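You operate a simulated robot arm through the tools that you are given. There is no shell and no other tool.

You are at the controls of a simulated robot arm. One attempt, no reset.

Task
Take the collar and the core off the cream table's upright shaft.
Fine: air off and vent to 0 first; collar on the cream table, then core on the empty part of the gauge panel; leave the dial and the hoses. Set down upright: core.
Where things are to end (x, y in the base frame): collar within 6 cm of [51, -23].

Only the result counts: the job must be done as asked and must still hold three seconds after the hand-in. Knocking over, shifting, dropping, spilling or breaking anything else fails it.

Robot
A 7-joint arm with a two-finger parallel gripper, fixed in place. Base frame: the origin is on the floor under the middle of its stand, x ahead of it, y to its left, z up; the work surface is at about z = 80. Lengths are in cm, angles in rad, forces in N, time in s.
With the tool pointing down near the work surface it reaches from about 24 to 68 cm from the base axis. Its first joint turns from -1.152 to 1.152 rad. Payload 2.4 kg.
The TCP is the grasp point between the finger pads, 3 cm short of the fingertips. In the tool frame z runs along the fingers and y along their closing line. Largest opening 9.4 cm; finger width 2.8, thickness 1; the body of the gripper, 5 by 9.6 cm, starts 5.5 cm behind the TCP.
Orientation is that of the tool frame in the base frame, as a unit quaternion [w, x, y, z]. With the fingers straight down and closing along the base's y, the tool's x points along the base's -x, its y along +y and its z along -z.

Tools
- The arm moves only by the tool step_arm. Its argument "targets" is a list of rows, each a list of 7 numbers: the shift along the tool's x, y, z in units of 250 mm (1.0 is 250 mm), then the turn, a rotation vector about the tool's x, y, z in units of 90 degrees (1.0 is 90 degrees), then the gripper command, from -1 (shut) to 1 (fully open), values between in proportion. In form: [[x, y, z, rx, ry, rz, hand], ...]. A call has 1 to 20 rows; each row is the pose to reach, as a shift and turn from the pose commanded when the call began, along the tool's axes at that moment. A call with a number of a shift or a turn outside -1 to 1 is refused whole. Rows are played at 5 a second. More than 5 cm and 0.15 rad between two rows, or a gripper value outside its range, and nothing of the call is played. A pose out of reach is approached as far as the arm can. The call stops where the force on the tool passes 40 N (or 10 N more than at its start, if that is more) or the arm is blocked; 0.2 s more then pass. The fingers move at their own pace (about 15.3 cm/s each) and stop on an object; they squeeze with about 31 N. The grip force told is the motor's: it shows also when the fingers shut on nothing. Time passes only in rows, and 0.2 s behind the last, so rows that repeat a pose let the fingers close. It gives the time, the measured TCP pose, the force on the tool (base axes), the opening and the grip force at its end, in the units of the frame above (readings bear some noise), with the torque about the TCP (base axes, N m) and any sound that the robot's microphone picked up.
- Cameras (640 x 400 px; columns grow to the right, rows downward): "scene" is fixed at [0.39, 46.88, 142.03]; the picture's right is [-0.95, -0.31, 0.00], its down [-0.24, 0.75, -0.61] and it looks along [0.19, -0.58, -0.79] (base axes); focal length 214 px, centre (320, 200). "wrist" rides on the gripper at [7.6, 1.4, -10.3] in the tool frame; the picture's right is [-0.18, 0.98, 0.00], its down [-0.75, -0.14, -0.64] and it looks along [-0.63, -0.12, 0.77] (tool axes); focal length 243 px, centre (320, 200). There is no depth. A picture from a camera that has moved, and an enlarged one, comes with that camera's place and axes in the base frame and with its lens.
- capture(camera): a new picture of that camera. It takes no simulated time.
- close_up(camera, box): a new picture of the part [left, top, right, bottom] of that camera's present view, enlarged. It takes no simulated time.
- close_job(): hands the job in; it is judged then, once.

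Nothing tells you positions but the pictures and the camera data. Unless the task says otherwise, let go and move clear before handing in.

The tools are called after "Call:" by a JSON object that holds its "api" and its "payload". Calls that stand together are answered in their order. step_arm: Moves the arm, as the interface text tells. Its arguments: {"type":"object","properties":{"targets":{"type":"array"}},"required":["targets"]} The other tools are called the same way: capture (camera) takes a picture; close_up (camera, box) takes an enlarged picture of a part of a camera's view; close_job () hands the job in.

At the start:

```text
t: 0.0
tool_pos: [35.78, -12.7, 119.58]
orientation: [-0.001, 0.0, 1.0, -0.001]
contact_force: [0.0, 0.5, -0.1]
wrist_torque: [-0.02, -0.02, -0.01]
width: 9.42
grasp_force: 0.0
```

scene: 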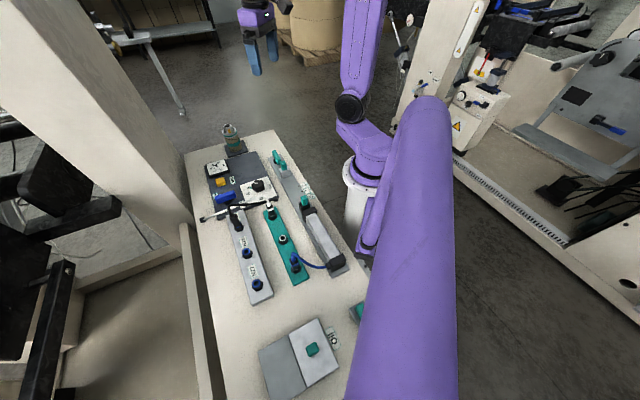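
wrist: 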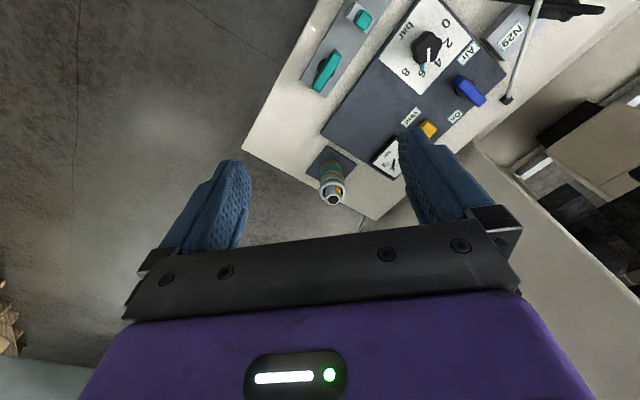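

I see a cream table with a gauge panel (dial, blue air lever, yellow vent button), and an upright shaft carrying a collar and core near the table's far end. I'll look more closely before moving anything.

Call:
{"api": "close_up", "payload": {"camera": "wrist", "box": [240, 0, 560, 220]}}

Call:
{"api": "close_up", "payload": {"camera": "scene", "box": [180, 110, 340, 220]}}

Call:
{"api": "close_up", "payload": {"camera": "scene", "box": [180, 180, 380, 310]}}

Call:
{"api": "close_up", "payload": {"camera": "wrist", "box": [290, 130, 390, 220]}}

```text
1.82 times, centred on (400, 110) of wrist
camera zoom: at [28.23, -11.29, 129.85], right [0.18, 0.98, 0.0], down [0.75, -0.14, 0.64], along [0.63, -0.12, -0.77], focal length 441 px, centre (174, 364)
```

zoom: 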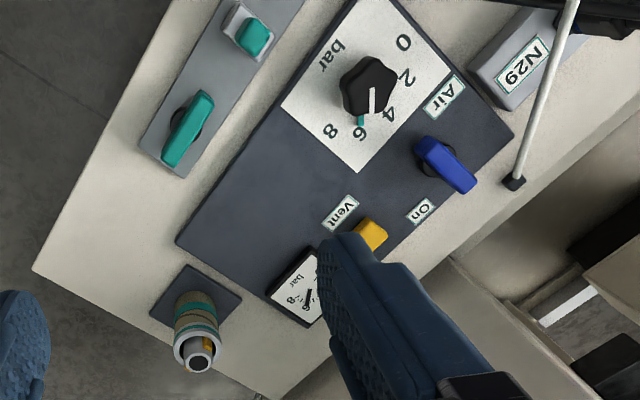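

```text
3.64 times, centred on (260, 165) of scene
camera zoom: at [0.39, 46.88, 142.03], right [-0.95, -0.31, 0.0], down [-0.24, 0.75, -0.61], along [0.19, -0.58, -0.79], focal length 780 px, centre (538, 327)
```

zoom: 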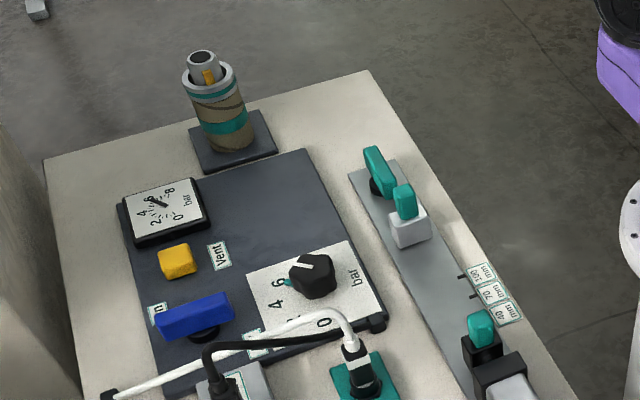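

```text
3.08 times, centred on (280, 245) of scene
camera zoom: at [0.39, 46.88, 142.03], right [-0.95, -0.31, 0.0], down [-0.24, 0.75, -0.61], along [0.19, -0.58, -0.79], focal length 660 px, centre (443, 62)
```

zoom: 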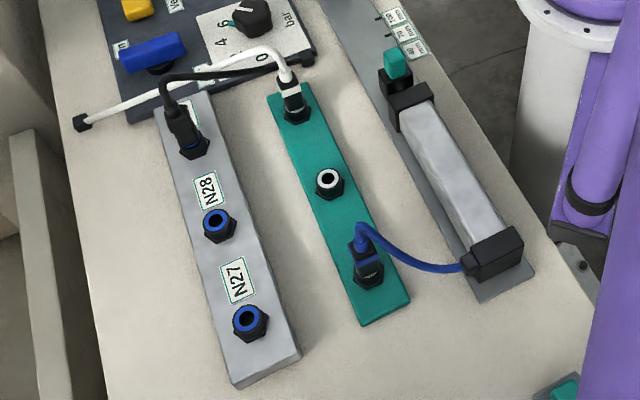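

```text
4.44 times, centred on (340, 175) of wrist
camera zoom: at [28.23, -11.29, 129.85], right [0.18, 0.98, 0.0], down [0.75, -0.14, 0.64], along [0.63, -0.12, -0.77], focal length 1078 px, centre (231, 311)
```

zoom: 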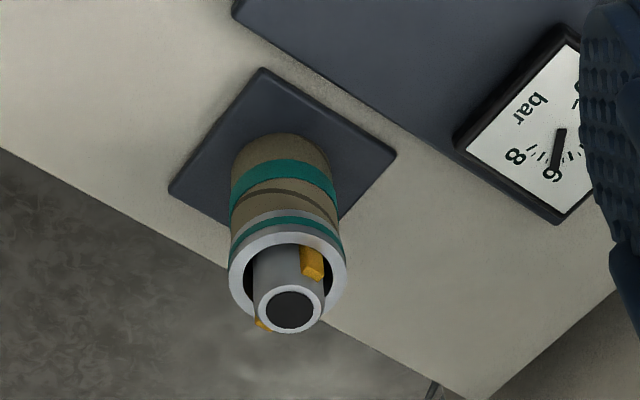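

The shaft stands at about (59.5, -14.2), with its top near z = 92. The air lever is near (46, 12.8), the vent button near (53, 6.5), the gauge near (59, -0.5) and the empty slate around (49.5, -6). I'll move the wrist camera over the panel to look closer.

Call:
{"api": "step_arm", "payload": {"targets": [[0.02, 0.125, 0.11, 0, 0, 0, 1], [0.04, 0.25, 0.22, 0, 0, 0, 1], [0.06, 0.375, 0.33, 0, 0, 0, 1], [0.08, 0.5, 0.44, 0, 0, 0, 1], [0.1, 0.625, 0.55, 0, 0, 0, 1], [0.111, 0.748, 0.66, 0, 0, 0, 1]]}}

Call:
{"api": "capture", "payload": {"camera": "wrist"}}

Call:
{"api": "capture", "payload": {"camera": "scene"}}

```text
t: 1.4
tool_pos: [32.83, 5.99, 102.97]
orientation: [0.001, 0.002, 1.0, 0.0]
contact_force: [-0.2, -0.5, -0.6]
wrist_torque: [-0.03, -0.01, 0.02]
width: 9.39
grasp_force: 0.1
```

```text
taken
camera wrist: at [25.17, 7.41, 113.19], right [0.19, 0.98, 0.0], down [0.75, -0.14, 0.64], along [0.63, -0.12, -0.77], focal length 243 px, centre (320, 200)
```

wrist: 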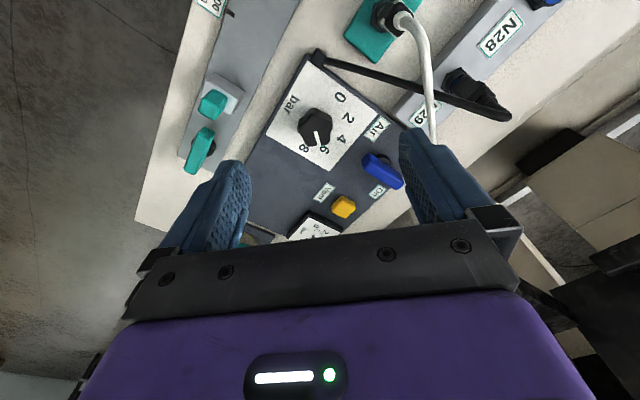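

```text
taken
```

scene: 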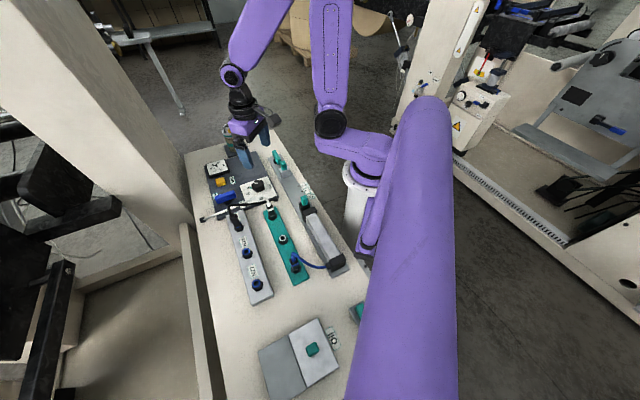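

Call:
{"api": "close_up", "payload": {"camera": "wrist", "box": [240, 70, 420, 240]}}

Call:
{"api": "close_up", "payload": {"camera": "wrist", "box": [350, 110, 420, 210]}}

Call:
{"api": "close_up", "payload": {"camera": "scene", "box": [195, 150, 285, 215]}}

```text
2.35 times, centred on (330, 155) of wrist
camera zoom: at [25.17, 7.41, 113.19], right [0.19, 0.98, 0.0], down [0.75, -0.14, 0.64], along [0.63, -0.12, -0.77], focal length 571 px, centre (296, 306)
```

zoom: 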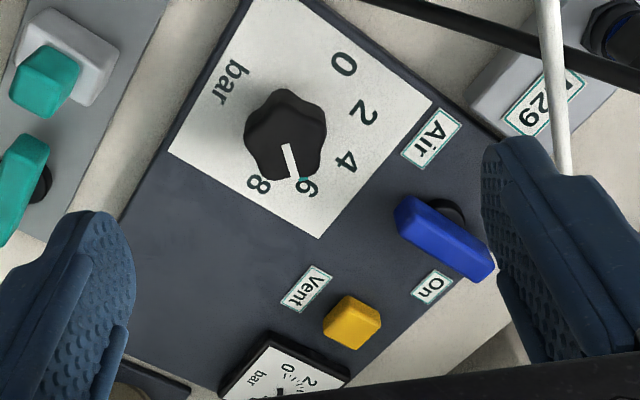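

```text
4.00 times, centred on (385, 160) of wrist
camera zoom: at [25.17, 7.41, 113.19], right [0.19, 0.98, 0.0], down [0.75, -0.14, 0.64], along [0.63, -0.12, -0.77], focal length 970 px, centre (60, 360)
```

zoom: 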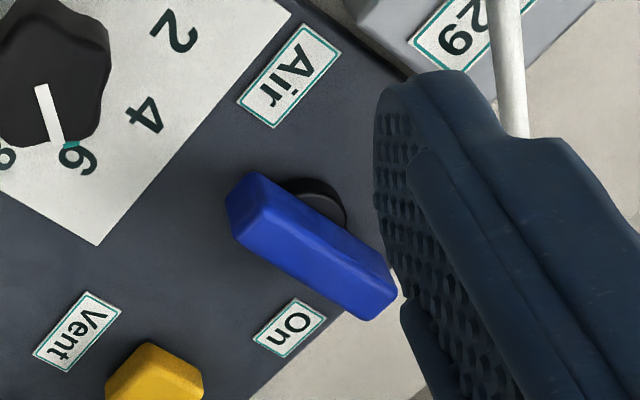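

```text
6.15 times, centred on (240, 182) of scene
camera zoom: at [0.39, 46.88, 142.03], right [-0.95, -0.31, 0.0], down [-0.24, 0.75, -0.61], along [0.19, -0.58, -0.79], focal length 1320 px, centre (812, 308)
```

zoom: 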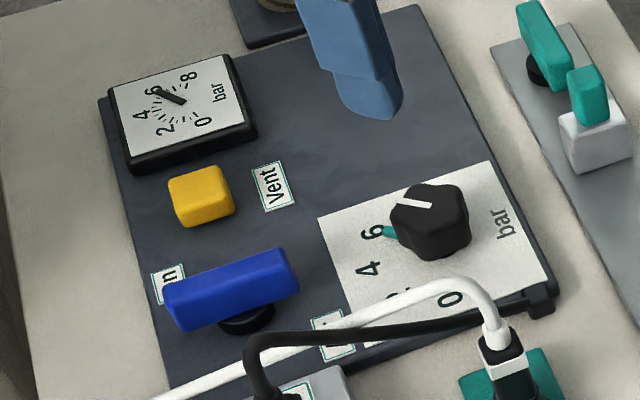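

The lever bar's long side runs along the table's cross direction at roughly 45° in the base frame, centred near (45.5, 12.8), and the gauge reads about 6 bar. I'll move above the lever with the hand yawed 45° so the fingers would close across the bar, then look again.

Call:
{"api": "step_arm", "payload": {"targets": [[-0.085, 0.045, 0.033, 0, 0, -0.0833, 0.1], [-0.17, 0.09, 0.066, 0, 0, -0.1667, 0.1], [-0.255, 0.136, 0.1, 0, 0, -0.25, 0.1], [-0.34, 0.181, 0.133, 0, 0, -0.3333, 0.1], [-0.425, 0.227, 0.166, 0, 0, -0.4167, 0.1], [-0.511, 0.272, 0.199, 0, 0, -0.5, 0.1]]}}

Call:
{"api": "capture", "payload": {"camera": "wrist"}}

Call:
{"api": "close_up", "payload": {"camera": "scene", "box": [180, 130, 300, 230]}}

```text
t: 2.8
tool_pos: [45.79, 12.74, 98.12]
orientation: [0.0, -0.383, 0.924, 0.0]
contact_force: [-0.3, 0.1, -0.4]
wrist_torque: [-0.01, 0.0, -0.03]
width: 5.15
grasp_force: 0.0
```

```text
taken
camera wrist: at [39.51, 8.33, 108.38], right [-0.57, 0.82, 0.0], down [0.63, 0.43, 0.64], along [0.53, 0.36, -0.77], focal length 243 px, centre (320, 200)
```

wrist: 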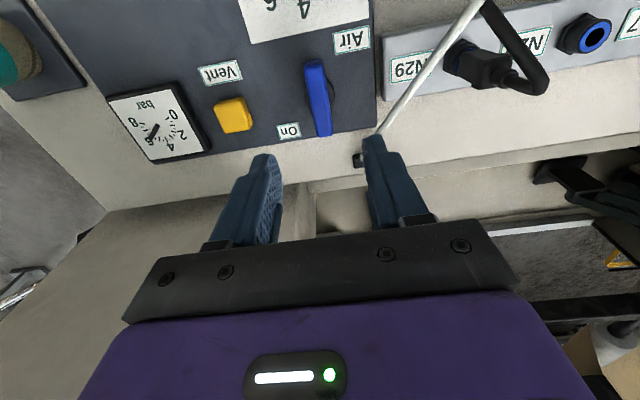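

```text
4.00 times, centred on (240, 180) of scene
camera zoom: at [0.39, 46.88, 142.03], right [-0.95, -0.31, 0.0], down [-0.24, 0.75, -0.61], along [0.19, -0.58, -0.79], focal length 858 px, centre (640, 280)
```

zoom: 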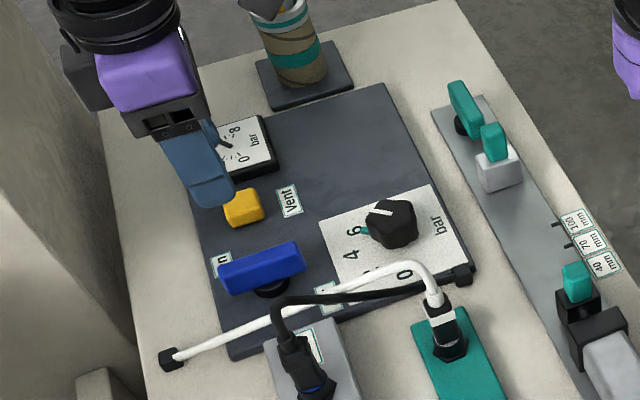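

Call:
{"api": "close_up", "payload": {"camera": "wrist", "box": [260, 20, 380, 160]}}

Call:
{"api": "close_up", "payload": {"camera": "scene", "box": [205, 175, 265, 220]}}

Call:
{"api": "close_up", "payload": {"camera": "wrist", "box": [90, 60, 260, 180]}}

```text
2.86 times, centred on (320, 90) of wrist
camera zoom: at [39.51, 8.33, 108.38], right [-0.57, 0.82, 0.0], down [0.63, 0.43, 0.64], along [0.53, 0.36, -0.77], focal length 693 px, centre (320, 514)
```

zoom: 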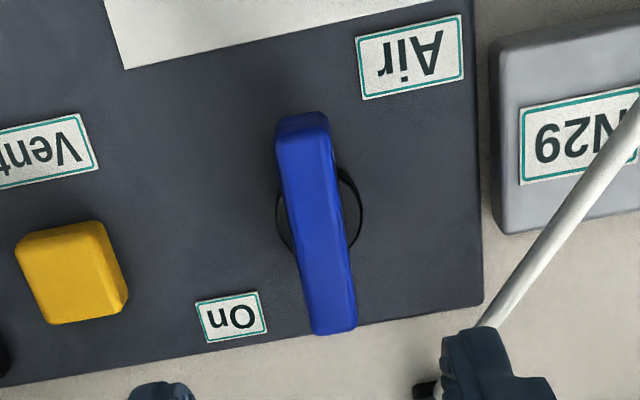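

```text
8.89 times, centred on (235, 198) of scene
camera zoom: at [0.39, 46.88, 142.03], right [-0.95, -0.31, 0.0], down [-0.24, 0.75, -0.61], along [0.19, -0.58, -0.79], focal length 1906 px, centre (1076, 222)
```

zoom: 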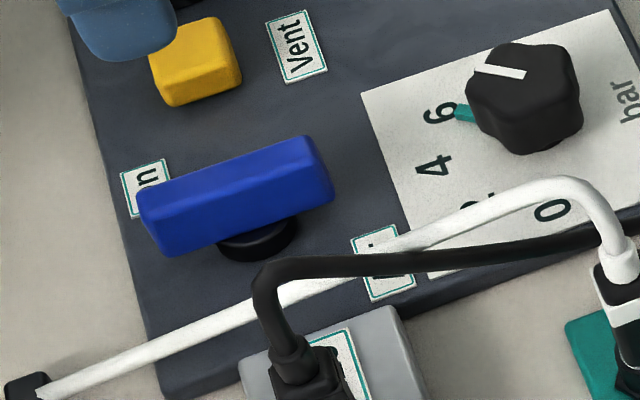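

```text
3.33 times, centred on (175, 120) of wrist
camera zoom: at [39.51, 8.33, 108.38], right [-0.57, 0.82, 0.0], down [0.63, 0.43, 0.64], along [0.53, 0.36, -0.77], focal length 809 px, centre (803, 467)
```

zoom: 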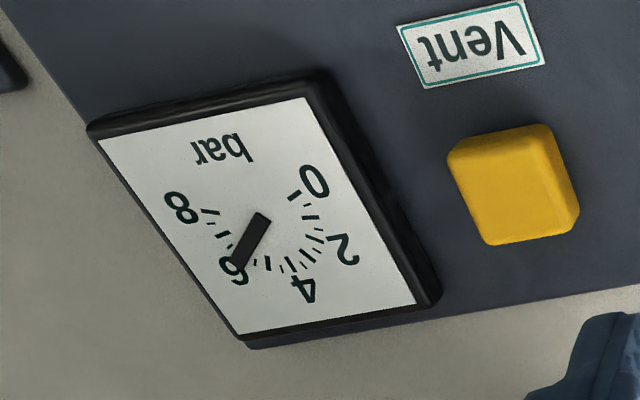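

The bar's top face is at about z = 84.3 and the pivot at about (46.0, 12.65). I'll lower straight over it with the fingers 5 cm apart, staying clear of the hose, and then grip.

Call:
{"api": "step_arm", "payload": {"targets": [[-0.0034, -0.0085, 0.15, 0, 0, 0, 0.1], [-0.0034, -0.0085, 0.28, 0, 0, 0, 0.1], [-0.0034, -0.0085, 0.37, 0, 0, 0, 0.1], [-0.0034, -0.0085, 0.43, 0, 0, 0, 0.1], [-0.0034, -0.0085, 0.46, 0, 0, 0, 0.1], [-0.0034, -0.0085, 0.485, 0, 0, 0, 0.1]]}}

Call:
{"api": "capture", "payload": {"camera": "wrist"}}

Call:
{"api": "close_up", "payload": {"camera": "scene", "box": [180, 130, 300, 230]}}

```text
t: 4.2
tool_pos: [46.15, 12.77, 85.98]
orientation: [0.0, -0.383, 0.924, 0.0]
contact_force: [-0.5, 0.8, -0.8]
wrist_torque: [-0.02, 0.01, -0.02]
width: 5.18
grasp_force: 0.0
```

```text
taken
camera wrist: at [39.68, 8.32, 96.27], right [-0.56, 0.83, 0.0], down [0.63, 0.43, 0.64], along [0.53, 0.36, -0.77], focal length 243 px, centre (320, 200)
```

wrist: 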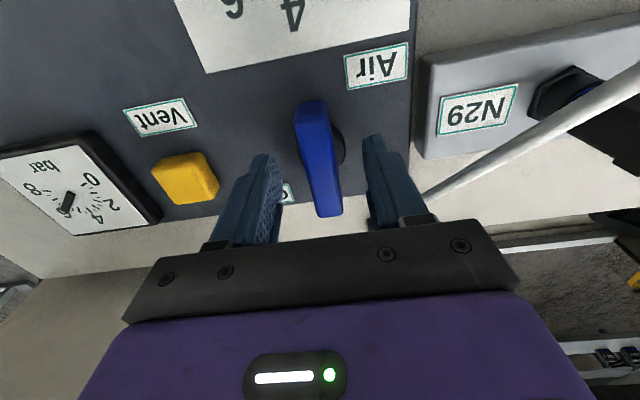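

```text
4.00 times, centred on (240, 180) of scene
camera zoom: at [0.39, 46.88, 142.03], right [-0.95, -0.31, 0.0], down [-0.24, 0.75, -0.61], along [0.19, -0.58, -0.79], focal length 858 px, centre (640, 280)
```

zoom: 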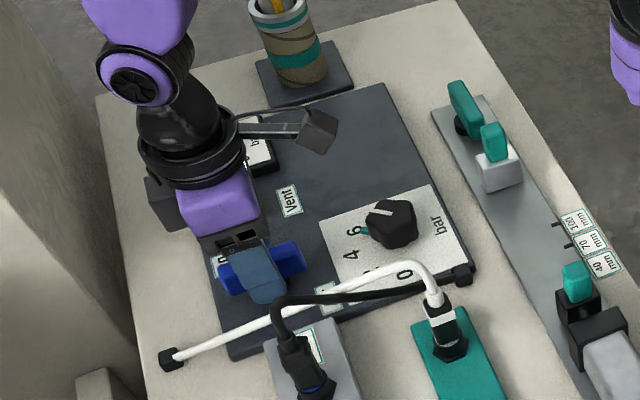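

The fingers straddle the bar. I'll close on it and see what width they stop at.

Call:
{"api": "step_arm", "payload": {"targets": [[0, 0, 0, 0, 0, 0, -1], [0, 0, 0, 0, 0, 0, -1], [0, 0, 0, 0, 0, 0, -1]]}}

Call:
{"api": "capture", "payload": {"camera": "wrist"}}

```text
t: 5.0
tool_pos: [45.93, 12.76, 85.83]
orientation: [-0.001, -0.384, 0.923, -0.001]
contact_force: [-5.5, 7.8, -3.0]
wrist_torque: [0.13, 0.08, -0.19]
width: 1.8
grasp_force: 44.9
```

```text
taken
camera wrist: at [39.63, 8.39, 96.27], right [-0.57, 0.82, 0.0], down [0.63, 0.43, 0.64], along [0.53, 0.36, -0.77], focal length 243 px, centre (320, 200)
```

wrist: 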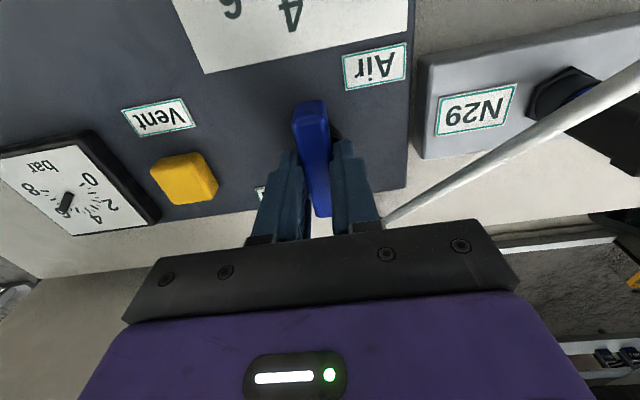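

The bar is held at 1.8 cm. I'll make a small clockwise test turn (seen from above) and watch the torque about the vertical.

Call:
{"api": "step_arm", "payload": {"targets": [[0, 0.006, 0, 0, 0, 0.03, -1], [0, 0.006, 0, 0, 0, 0.06, -1], [0, 0.006, 0, 0, 0, 0.1, -1]]}}

Call:
{"api": "close_up", "payload": {"camera": "wrist", "box": [220, 60, 420, 260]}}

```text
t: 5.8
tool_pos: [46.05, 12.83, 85.92]
orientation: [0.001, -0.307, 0.952, 0.001]
contact_force: [3.6, 3.5, -1.0]
wrist_torque: [-0.78, 1.12, 0.03]
width: 1.81
grasp_force: 45.6
```

```text
2.00 times, centred on (320, 160) of wrist
camera zoom: at [38.99, 9.45, 96.25], right [-0.43, 0.9, 0.0], down [0.69, 0.33, 0.64], along [0.58, 0.27, -0.77], focal length 485 px, centre (320, 280)
```

zoom: 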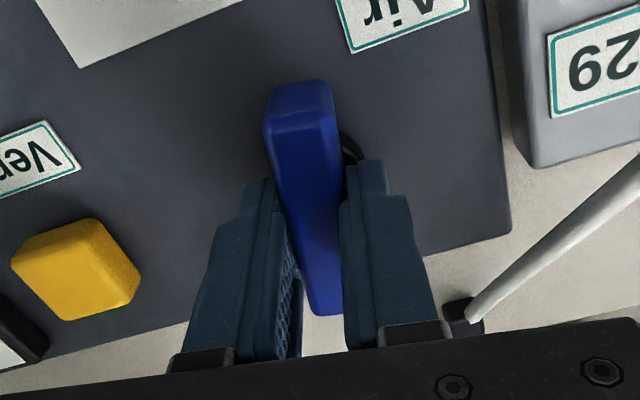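

The bar turns freely clockwise with almost no torque. I'll keep turning in stages.

Call:
{"api": "step_arm", "payload": {"targets": [[0, 0, 0, 0, 0, 0.08, -1], [0, 0, 0, 0, 0, 0.16, -1], [0, 0, 0, 0, 0, 0.24, -1], [0, 0, 0, 0, 0, 0.32, -1]]}}

Call:
{"api": "close_up", "payload": {"camera": "wrist", "box": [220, 60, 420, 260]}}

Call:
{"api": "close_up", "payload": {"camera": "scene", "box": [180, 130, 300, 230]}}

```text
t: 6.8
tool_pos: [45.96, 12.82, 85.97]
orientation: [0.0, -0.06, 0.998, 0.0]
contact_force: [4.7, -11.8, 13.1]
wrist_torque: [-0.38, 0.55, 0.0]
width: 1.77
grasp_force: 45.1
```

```text
2.00 times, centred on (320, 160) of wrist
camera zoom: at [38.26, 13.24, 96.25], right [0.06, 1.0, 0.0], down [0.76, -0.05, 0.64], along [0.64, -0.04, -0.77], focal length 485 px, centre (320, 280)
```

zoom: 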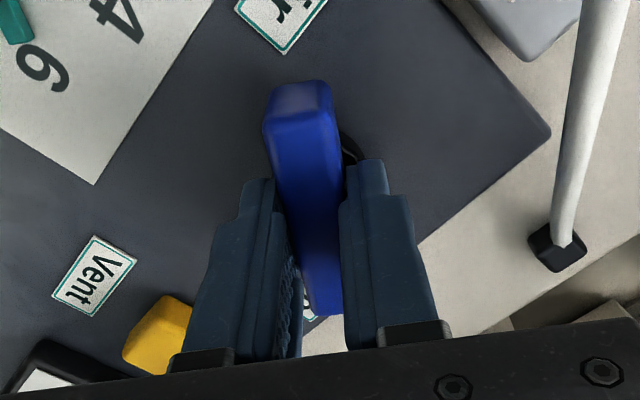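

```text
4.00 times, centred on (240, 180) of scene
camera zoom: at [0.39, 46.85, 142.04], right [-0.95, -0.31, 0.0], down [-0.24, 0.75, -0.61], along [0.19, -0.58, -0.79], focal length 858 px, centre (640, 280)
```

zoom: 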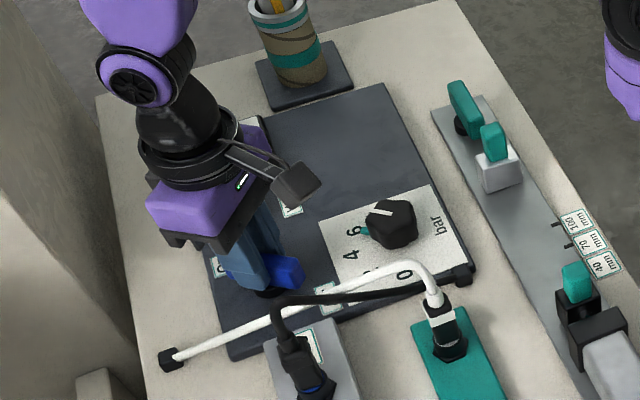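

Call:
{"api": "step_arm", "payload": {"targets": [[0.006, -0.0057, -0.003, 0, 0, 0.06, -1], [0.006, -0.0057, -0.003, 0, 0, 0.14, -1], [0.006, -0.0057, -0.003, 0, 0, 0.22, -1], [0.006, -0.0057, -0.003, 0, 0, 0.3, -1]]}}

Call:
{"api": "close_up", "payload": {"camera": "wrist", "box": [220, 60, 420, 260]}}

Call:
{"api": "close_up", "payload": {"camera": "scene", "box": [180, 130, 300, 230]}}

```text
t: 7.8
tool_pos: [45.94, 12.72, 85.98]
orientation: [0.001, 0.172, 0.985, 0.0]
contact_force: [20.8, 4.5, -27.6]
wrist_torque: [-0.21, -0.23, 0.04]
width: 1.81
grasp_force: 45.2
```

```text
2.00 times, centred on (320, 160) of wrist
camera zoom: at [39.25, 16.67, 96.3], right [0.51, 0.86, 0.0], down [0.66, -0.39, 0.64], along [0.56, -0.32, -0.77], focal length 485 px, centre (320, 280)
```

zoom: 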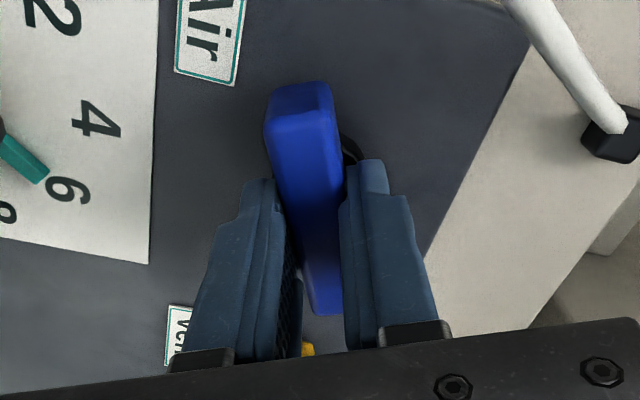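

```text
4.00 times, centred on (240, 180) of scene
camera zoom: at [0.48, 46.91, 142.02], right [-0.95, -0.31, 0.0], down [-0.25, 0.75, -0.61], along [0.19, -0.58, -0.79], focal length 858 px, centre (640, 280)
```

zoom: 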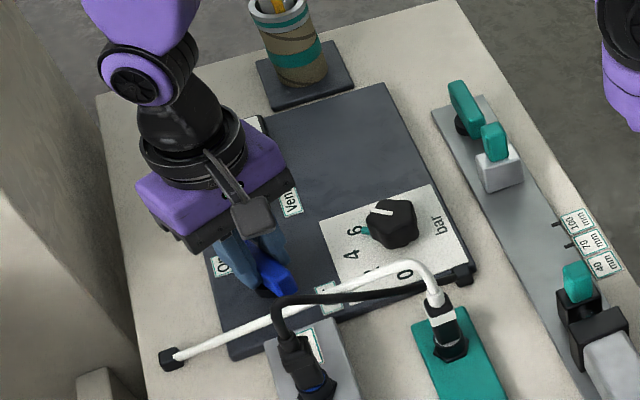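

The bar has turned about 65° so far. I'll relax the small position offsets that were building force and finish the quarter turn.

Call:
{"api": "step_arm", "payload": {"targets": [[-0.0045, 0.003, 0.002, 0, 0, 0.0, -1], [-0.0045, 0.003, 0.002, 0, 0, 0.07, -1], [-0.0045, 0.003, 0.002, 0, 0, 0.14, -1], [-0.0045, 0.003, 0.002, 0, 0, 0.21, -1]]}}

Call:
{"api": "close_up", "payload": {"camera": "wrist", "box": [220, 60, 420, 260]}}

```text
t: 8.8
tool_pos: [46.02, 12.77, 86.03]
orientation: [0.001, 0.332, 0.943, 0.0]
contact_force: [4.7, 5.0, 7.5]
wrist_torque: [-0.75, -1.05, 0.02]
width: 1.77
grasp_force: 45.1
```

```text
2.00 times, centred on (320, 160) of wrist
camera zoom: at [40.91, 18.64, 96.32], right [0.76, 0.65, 0.0], down [0.5, -0.58, 0.64], along [0.42, -0.49, -0.77], focal length 485 px, centre (320, 280)
```

zoom: 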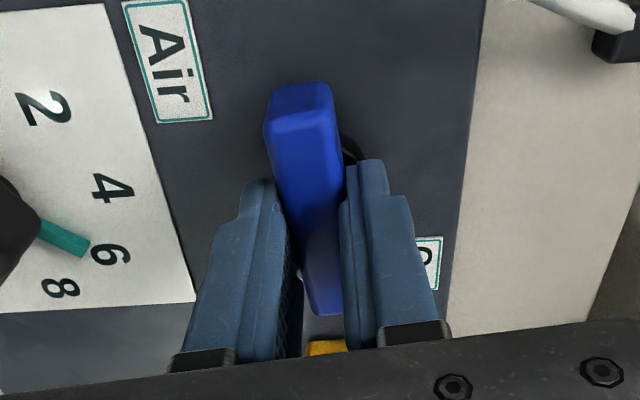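

Call:
{"api": "step_arm", "payload": {"targets": [[0, 0, -0.001, 0, 0, 0.03, -1], [0, 0, -0.001, 0, 0, 0.06, -1], [0, 0, -0.001, 0, 0, 0.08, -1]]}}

Call:
{"api": "close_up", "payload": {"camera": "wrist", "box": [220, 60, 420, 260]}}

```text
t: 9.6
tool_pos: [45.89, 12.8, 86.0]
orientation: [0.001, 0.387, 0.922, 0.0]
contact_force: [4.2, 7.4, 14.7]
wrist_torque: [0.03, -0.17, 1.53]
width: 1.81
grasp_force: 45.0
```

```text
2.00 times, centred on (320, 160) of wrist
camera zoom: at [41.63, 19.2, 96.31], right [0.83, 0.56, 0.0], down [0.43, -0.64, 0.64], along [0.36, -0.53, -0.77], focal length 485 px, centre (320, 280)
```

zoom: 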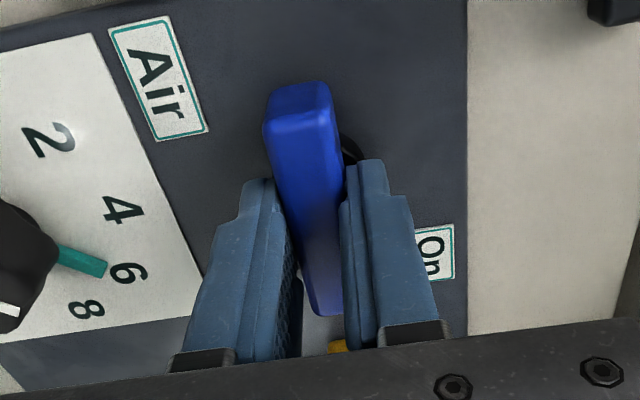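

The torque jumped to 1.5 N·m at a quarter turn, so that is the hard stop and the air valve should be off. I'll release, lift clear, and check.

Call:
{"api": "step_arm", "payload": {"targets": [[0, 0, 0, 0, 0, -0.015, -1], [0, 0, 0, 0, 0, -0.015, 0.1], [0, 0, 0, 0, 0, -0.015, 0.1], [0, 0, 0, 0, 0, -0.015, 0.1]]}}

Call:
{"api": "step_arm", "payload": {"targets": [[0, 0, -0.08, 0, 0, 0, 0.1], [0, 0, -0.2, 0, 0, 0, 0.1], [0, 0, -0.35, 0, 0, 0, 0.1], [0, 0, -0.5, 0, 0, 0, 0.1]]}}

Call:
{"api": "capture", "payload": {"camera": "wrist"}}

Call:
{"api": "close_up", "payload": {"camera": "scene", "box": [180, 110, 300, 230]}}

```text
t: 10.6
tool_pos: [46.05, 12.67, 85.99]
orientation: [0.0, 0.379, 0.925, 0.0]
contact_force: [0.4, -0.2, -0.1]
wrist_torque: [-0.02, 0.0, -0.02]
width: 5.18
grasp_force: 0.0
```

```text
t: 11.6
tool_pos: [45.69, 12.65, 98.67]
orientation: [-0.001, 0.379, 0.926, -0.001]
contact_force: [0.1, -0.6, 0.4]
wrist_torque: [-0.01, 0.03, -0.01]
width: 5.18
grasp_force: 0.0
```

```text
taken
camera wrist: at [41.37, 19.07, 108.99], right [0.82, 0.57, 0.0], down [0.44, -0.63, 0.64], along [0.37, -0.53, -0.77], focal length 243 px, centre (320, 200)
```

wrist: 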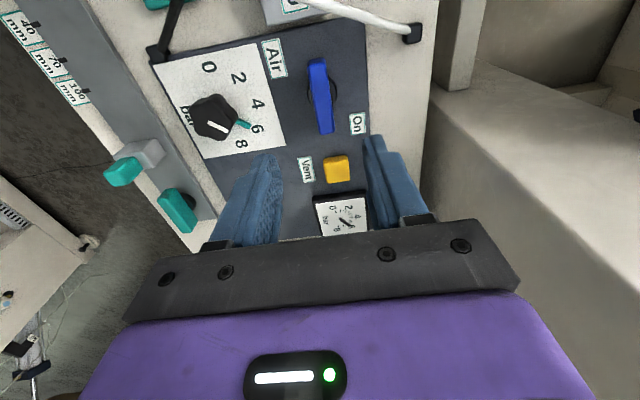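

```text
3.33 times, centred on (240, 170) of scene
camera zoom: at [0.39, 46.88, 142.03], right [-0.95, -0.31, 0.0], down [-0.24, 0.75, -0.61], along [0.19, -0.58, -0.79], focal length 715 px, centre (587, 300)
```

zoom: 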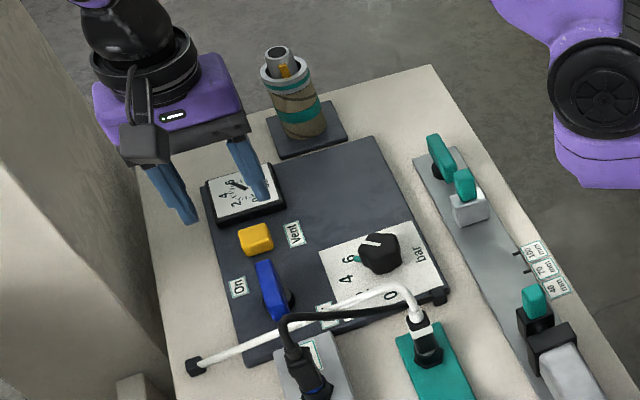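

The lever now lies across, away from its "On" alignment, and the gauge still shows about 6. Next is the vent button, so I'll zoom in to locate it.

Call:
{"api": "close_up", "payload": {"camera": "wrist", "box": [270, 110, 390, 240]}}

Call:
{"api": "close_up", "payload": {"camera": "scene", "box": [200, 150, 260, 200]}}

```text
3.08 times, centred on (330, 175) of wrist
camera zoom: at [41.37, 19.07, 108.99], right [0.82, 0.57, 0.0], down [0.44, -0.63, 0.64], along [0.37, -0.53, -0.77], focal length 746 px, centre (289, 277)
```

zoom: 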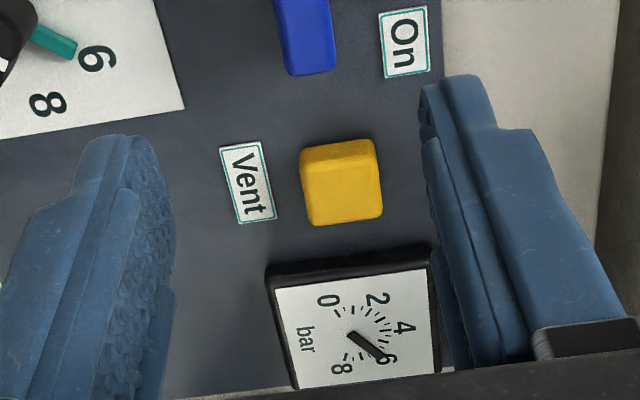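

```text
8.00 times, centred on (230, 175) of scene
camera zoom: at [0.39, 46.88, 142.03], right [-0.95, -0.31, 0.0], down [-0.24, 0.75, -0.61], along [0.19, -0.58, -0.79], focal length 1716 px, centre (1040, 400)
```

zoom: 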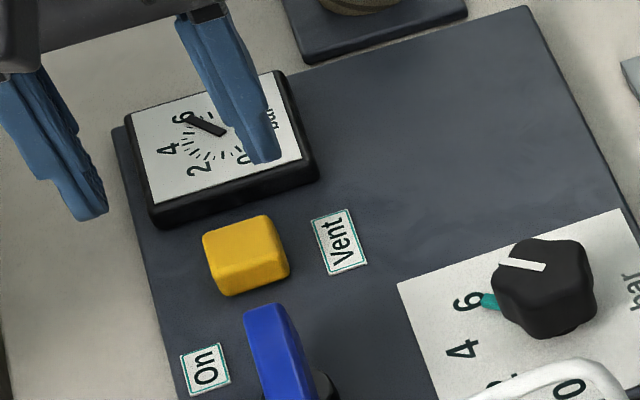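

The vent button's top is at about (52.95, 6.3, 83.0), and both cameras agree on that. I'll shut the fingers and move to just above it.

Call:
{"api": "step_arm", "payload": {"targets": [[-0.13, 0.0075, 0.06, 0, 0, 0, -1], [-0.26, 0.015, 0.14, 0, 0, 0, -1], [-0.385, 0.0224, 0.24, 0, 0, 0, -1], [-0.385, 0.0224, 0.33, 0, 0, 0, -1]]}}

Call:
{"api": "capture", "payload": {"camera": "wrist"}}

Call:
{"api": "close_up", "payload": {"camera": "scene", "box": [180, 130, 280, 210]}}

```text
t: 12.6
tool_pos: [53.35, 6.43, 90.05]
orientation: [0.0, 0.379, 0.925, 0.0]
contact_force: [0.7, 0.7, -0.6]
wrist_torque: [-0.01, -0.02, -0.02]
width: 0.0
grasp_force: 30.5
```

```text
taken
camera wrist: at [48.84, 12.77, 100.41], right [0.82, 0.57, 0.0], down [0.44, -0.63, 0.64], along [0.37, -0.53, -0.77], focal length 243 px, centre (320, 200)
```

wrist: 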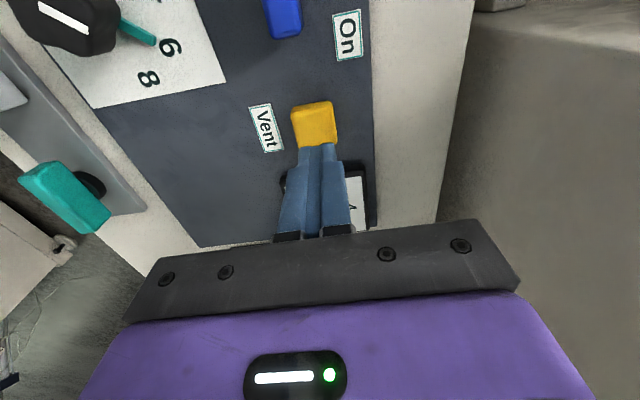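

```text
5.00 times, centred on (230, 170) of scene
camera zoom: at [0.4, 46.88, 142.03], right [-0.95, -0.31, 0.0], down [-0.24, 0.75, -0.61], along [0.19, -0.58, -0.79], focal length 1072 px, centre (770, 350)
```

zoom: 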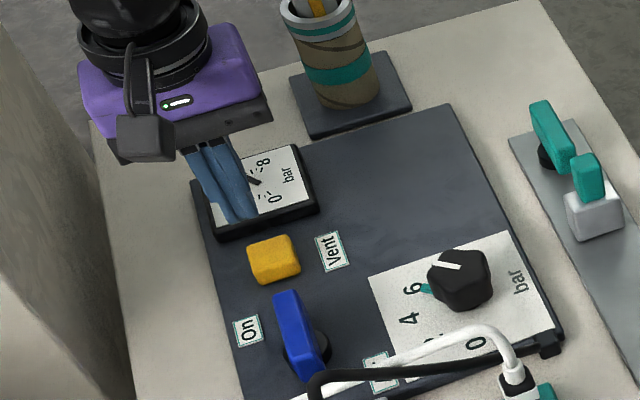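

I'm a little off-centre, so I'll correct that and lower slowly onto the button while watching the force.

Call:
{"api": "step_arm", "payload": {"targets": [[0.0145, -0.011, 0.06, 0, 0, 0, -1], [0.0145, -0.011, 0.11, 0, 0, 0, -1], [0.0145, -0.011, 0.14, 0, 0, 0, -1], [0.0145, -0.011, 0.15, 0, 0, 0, -1], [0.0145, -0.011, 0.156, 0, 0, 0, -1], [0.0145, -0.011, 0.162, 0, 0, 0, -1]]}}

Call:
{"api": "capture", "payload": {"camera": "wrist"}}

Call:
{"api": "close_up", "payload": {"camera": "scene", "box": [180, 130, 280, 210]}}

```text
t: 14.0
tool_pos: [52.73, 6.32, 86.08]
orientation: [0.0, 0.379, 0.926, 0.0]
contact_force: [-0.5, 0.5, 1.1]
wrist_torque: [0.01, 0.02, -0.01]
width: 0.0
grasp_force: 31.0
```

```text
taken
camera wrist: at [48.32, 12.72, 96.44], right [0.82, 0.57, 0.0], down [0.44, -0.63, 0.64], along [0.37, -0.53, -0.77], focal length 243 px, centre (320, 200)
```

wrist: 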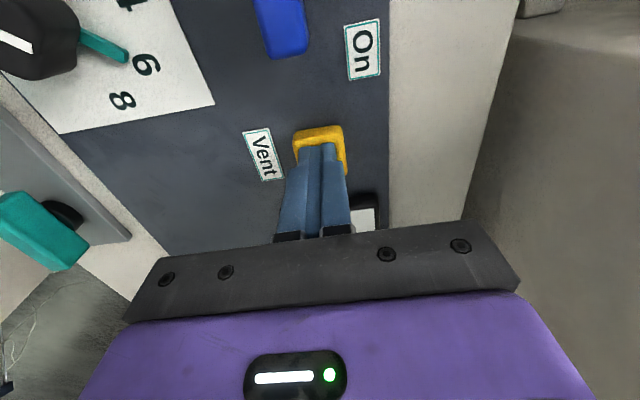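

```text
5.00 times, centred on (230, 170) of scene
camera zoom: at [0.39, 46.88, 142.03], right [-0.95, -0.31, 0.0], down [-0.24, 0.75, -0.61], along [0.19, -0.58, -0.79], focal length 1072 px, centre (770, 350)
```

zoom: 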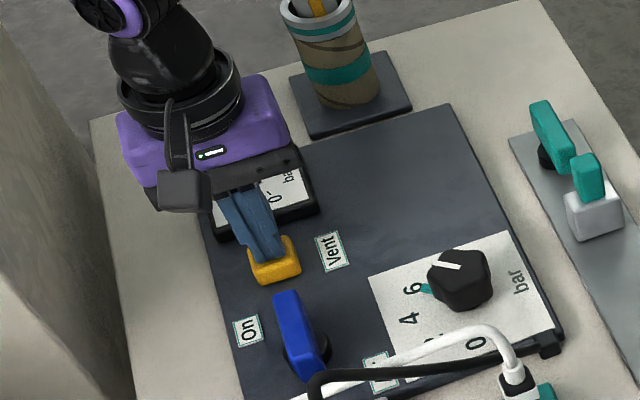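

The fingertips are just at the button's top. I'll press down in 1 mm steps.

Call:
{"api": "step_arm", "payload": {"targets": [[0, 0, 0.004, 0, 0, 0, -1], [0, 0, 0.008, 0, 0, 0, -1], [0, 0, 0.012, 0, 0, 0, -1], [0, 0, 0.016, 0, 0, 0, -1]]}}

Call:
{"api": "close_up", "payload": {"camera": "scene", "box": [210, 160, 250, 190]}}

```text
t: 15.0
tool_pos: [52.75, 6.27, 85.63]
orientation: [0.0, 0.379, 0.925, 0.0]
contact_force: [-1.4, -0.9, 1.9]
wrist_torque: [0.0, 0.04, 0.01]
width: 0.0
grasp_force: 31.0
heard: click
```

```text
13.33 times, centred on (230, 175) of scene
camera zoom: at [0.39, 46.88, 142.03], right [-0.95, -0.31, 0.0], down [-0.24, 0.75, -0.61], along [0.19, -0.58, -0.79], focal length 2860 px, centre (1520, 533)
```

zoom: 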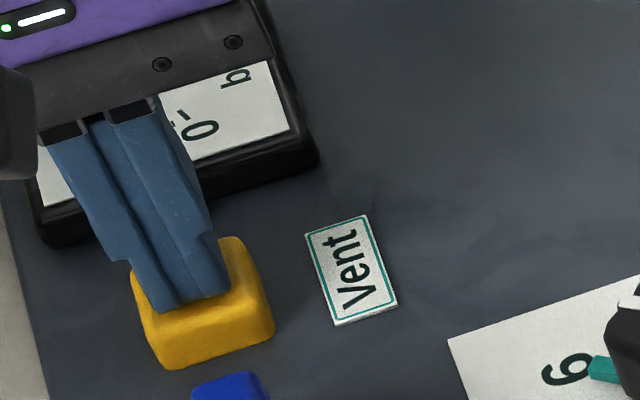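

The button clicked. I'll hold it down so the line can vent.

Call:
{"api": "step_arm", "payload": {"targets": [[0, 0, 0.004, 0, 0, 0, -1], [0, 0, 0.004, 0, 0, 0, -1], [0, 0, 0.004, 0, 0, 0, -1], [0, 0, 0.004, 0, 0, 0, -1], [0, 0, 0.004, 0, 0, 0, -1], [0, 0, 0.004, 0, 0, 0, -1], [0, 0, 0.004, 0, 0, 0, -1], [0, 0, 0.004, 0, 0, 0, -1], [0, 0, 0.004, 0, 0, 0, -1], [0, 0, 0.004, 0, 0, 0, -1], [0, 0, 0.004, 0, 0, 0, -1], [0, 0, 0.004, 0, 0, 0, -1], [0, 0, 0.004, 0, 0, 0, -1], [0, 0, 0.004, 0, 0, 0, -1], [0, 0, 0.004, 0, 0, 0, -1]]}}

Call:
{"api": "close_up", "payload": {"camera": "scene", "box": [200, 150, 260, 195]}}

Call:
{"api": "capture", "payload": {"camera": "wrist"}}

```text
t: 18.2
tool_pos: [52.77, 6.28, 85.62]
orientation: [0.0, 0.379, 0.926, 0.0]
contact_force: [1.2, 0.4, 2.5]
wrist_torque: [0.03, -0.02, -0.01]
width: 0.02
grasp_force: 31.4
```

```text
8.89 times, centred on (230, 172) of scene
camera zoom: at [0.39, 46.88, 142.03], right [-0.95, -0.31, 0.0], down [-0.24, 0.75, -0.61], along [0.19, -0.58, -0.79], focal length 1906 px, centre (1120, 444)
```

zoom: 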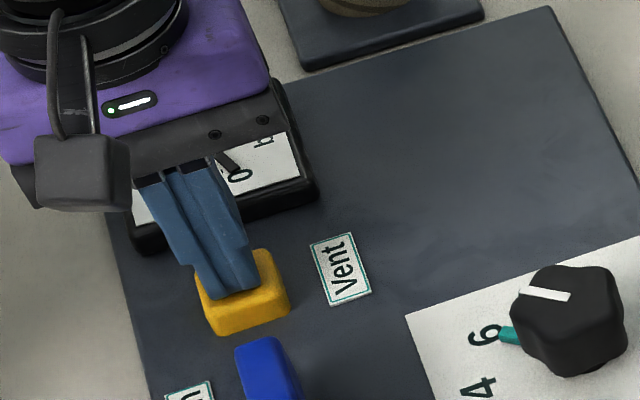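

```text
taken
camera wrist: at [48.39, 12.77, 95.94], right [0.82, 0.57, 0.0], down [0.44, -0.63, 0.64], along [0.37, -0.53, -0.77], focal length 243 px, centre (320, 200)
```

wrist: 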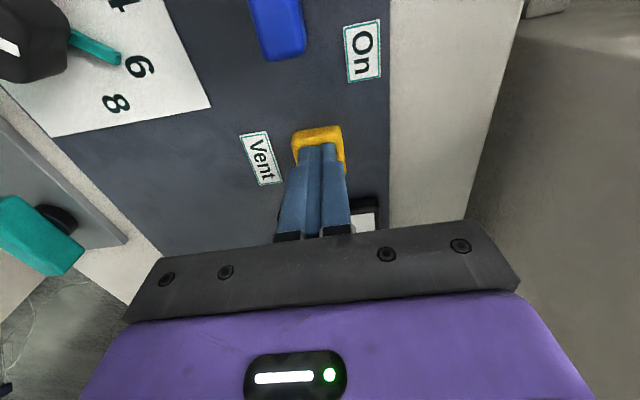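

The needle has swung to the 0 mark. I'll hold a moment longer, then lift off and check that it stays at 0.

Call:
{"api": "step_arm", "payload": {"targets": [[0, 0, 0, 0, 0, 0, -1], [0, 0, 0, 0, 0, 0, -1], [0, 0, 0, 0, 0, 0, -1], [0, 0, 0, 0, 0, 0, -1], [0, 0, 0, 0, 0, 0, -1], [0, 0, -0.1, 0, 0, 0, -1], [0, 0, -0.25, 0, 0, 0, -1], [0, 0, -0.42, 0, 0, 0, -1], [0, 0, -0.6, 0, 0, 0, -1], [0, 0, -0.6, 0, 0, 0, -1], [0, 0, -0.6, 0, 0, 0, -1]]}}

Call:
{"api": "close_up", "payload": {"camera": "scene", "box": [195, 145, 275, 205]}}

Call:
{"api": "capture", "payload": {"camera": "wrist"}}

```text
t: 20.6
tool_pos: [52.73, 6.43, 100.72]
orientation: [0.001, 0.379, 0.925, 0.0]
contact_force: [1.0, 0.0, 0.0]
wrist_torque: [-0.02, -0.01, -0.03]
width: 0.02
grasp_force: 31.2
```

```text
6.67 times, centred on (235, 175) of scene
camera zoom: at [0.39, 46.88, 142.03], right [-0.95, -0.31, 0.0], down [-0.24, 0.75, -0.61], along [0.19, -0.58, -0.79], focal length 1430 px, centre (887, 367)
```

zoom: 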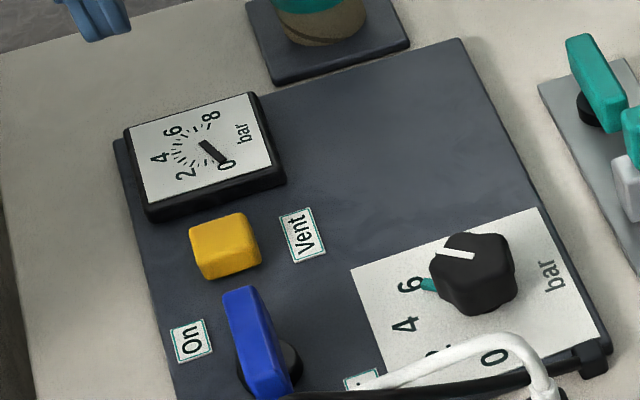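

```text
taken
camera wrist: at [48.25, 12.78, 111.1], right [0.82, 0.57, 0.0], down [0.44, -0.63, 0.64], along [0.37, -0.53, -0.77], focal length 243 px, centre (320, 200)
```

wrist: 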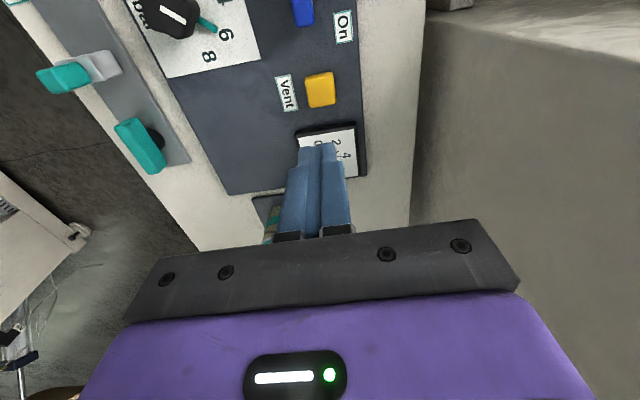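

The gauge stays at 0 with the air off and the dial untouched. The assembly looks like an air shaft: a grey tube with orange lugs, a collar ring on top and a brown core tube below it. I'll move to view it up close.

Call:
{"api": "step_arm", "payload": {"targets": [[0.08, 0.08, 0, 0, 0, 0, 1], [0.0, 0.0, 0, 0, 0, 0, 1]]}}

Call:
{"api": "capture", "payload": {"camera": "scene"}}

```text
t: 21.2
tool_pos: [52.56, 6.37, 100.85]
orientation: [0.001, 0.379, 0.926, -0.001]
contact_force: [-0.1, 0.6, -0.8]
wrist_torque: [0.02, 0.01, -0.01]
width: 9.38
grasp_force: 0.1
```

```text
taken
```

scene: 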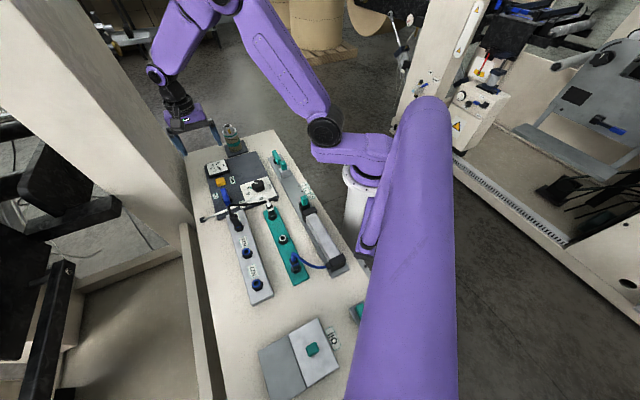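

Call:
{"api": "step_arm", "payload": {"targets": [[-0.129, -0.096, -0.046, 0, 0, 0, 1], [-0.258, -0.192, -0.046, 0, 0, 0, 1], [-0.387, -0.288, -0.046, 0, 0, 0, 1], [-0.515, -0.384, -0.046, 0, 0, 0, 1]]}}

Call:
{"api": "capture", "payload": {"camera": "wrist"}}

Call:
{"api": "close_up", "payload": {"camera": "wrist", "box": [250, 90, 410, 250]}}

Call:
{"api": "close_up", "payload": {"camera": "scene", "box": [200, 105, 280, 165]}}

```text
t: 22.2
tool_pos: [55.31, -9.31, 101.75]
orientation: [0.001, 0.378, 0.926, -0.001]
contact_force: [-0.2, -0.8, 0.8]
wrist_torque: [0.0, 0.01, -0.01]
width: 9.4
grasp_force: 0.1
```

```text
taken
camera wrist: at [50.85, -2.98, 112.06], right [0.82, 0.57, 0.0], down [0.44, -0.63, 0.64], along [0.37, -0.53, -0.77], focal length 243 px, centre (320, 200)
```

wrist: 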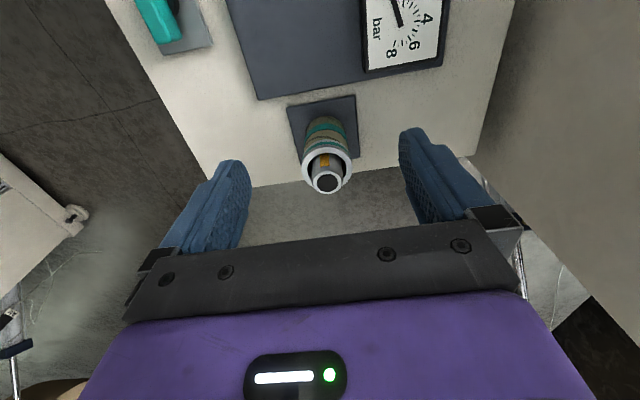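

```text
2.50 times, centred on (330, 170) of wrist
camera zoom: at [50.85, -2.98, 112.06], right [0.82, 0.57, 0.0], down [0.44, -0.63, 0.64], along [0.37, -0.53, -0.77], focal length 606 px, centre (295, 275)
```

zoom: 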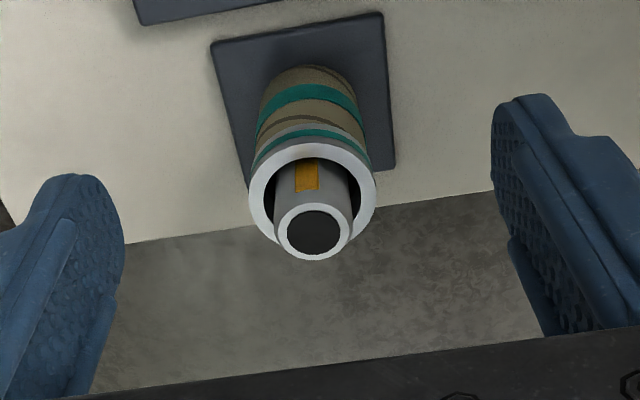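

```text
6.67 times, centred on (240, 135) of scene
camera zoom: at [0.39, 46.89, 142.03], right [-0.95, -0.31, 0.0], down [-0.24, 0.75, -0.61], along [0.19, -0.58, -0.79], focal length 1430 px, centre (853, 633)
```

zoom: 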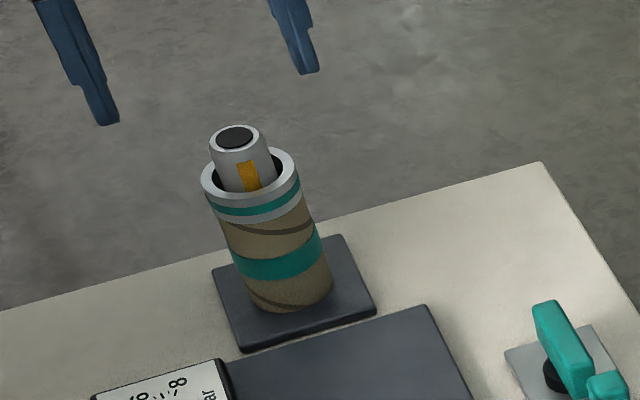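

The collar (grey ring, z about 87.3–89.2) sits on the brown core (z about 81–87.3), the grey shaft rises to about 91.7, and the orange lugs have retracted flush. I'll move directly above the shaft at (59.85, -14.55) and refine the centre.

Call:
{"api": "step_arm", "payload": {"targets": [[-0.14, -0.011, 0, 0, 0, 0, 1], [-0.277, -0.0216, 0, 0, 0, 0, 1], [-0.277, -0.0216, 0, 0, 0, 0, 1]]}}

Call:
{"api": "capture", "payload": {"camera": "wrist"}}

Call:
{"api": "close_up", "payload": {"camera": "wrist", "box": [270, 60, 390, 180]}}

Call:
{"api": "close_up", "payload": {"camera": "scene", "box": [210, 110, 260, 160]}}

```text
t: 23.0
tool_pos: [59.78, -14.68, 102.02]
orientation: [0.0, 0.379, 0.926, 0.001]
contact_force: [-0.6, 0.7, 0.8]
wrist_torque: [-0.01, 0.0, -0.02]
width: 9.41
grasp_force: 0.1
```

```text
taken
camera wrist: at [55.4, -8.32, 112.29], right [0.82, 0.57, 0.0], down [0.44, -0.63, 0.64], along [0.37, -0.53, -0.77], focal length 243 px, centre (320, 200)
```

wrist: 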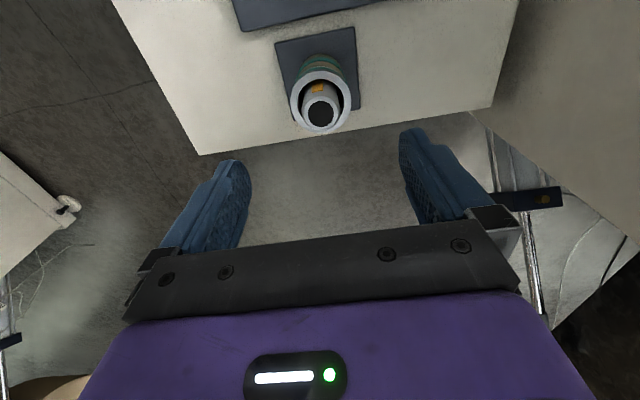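

```text
3.33 times, centred on (330, 120) of wrist
camera zoom: at [55.4, -8.32, 112.29], right [0.82, 0.57, 0.0], down [0.44, -0.63, 0.64], along [0.37, -0.53, -0.77], focal length 809 px, centre (287, 467)
```

zoom: 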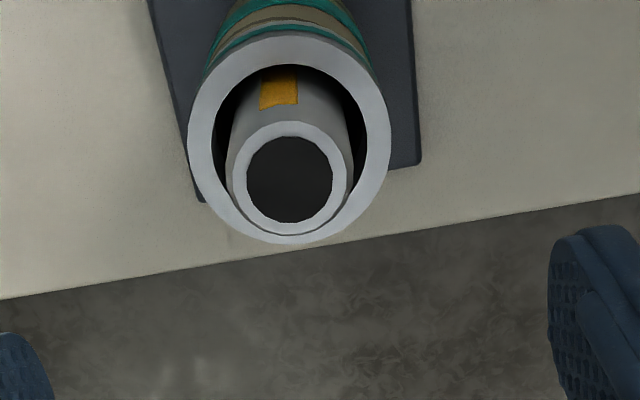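

```text
8.00 times, centred on (235, 135) of scene
camera zoom: at [0.4, 46.88, 142.03], right [-0.95, -0.31, 0.0], down [-0.24, 0.75, -0.61], along [0.19, -0.58, -0.79], focal length 1716 px, centre (1000, 720)
```

zoom: 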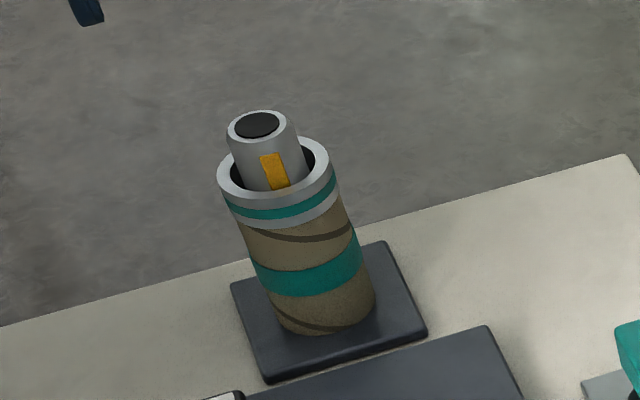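

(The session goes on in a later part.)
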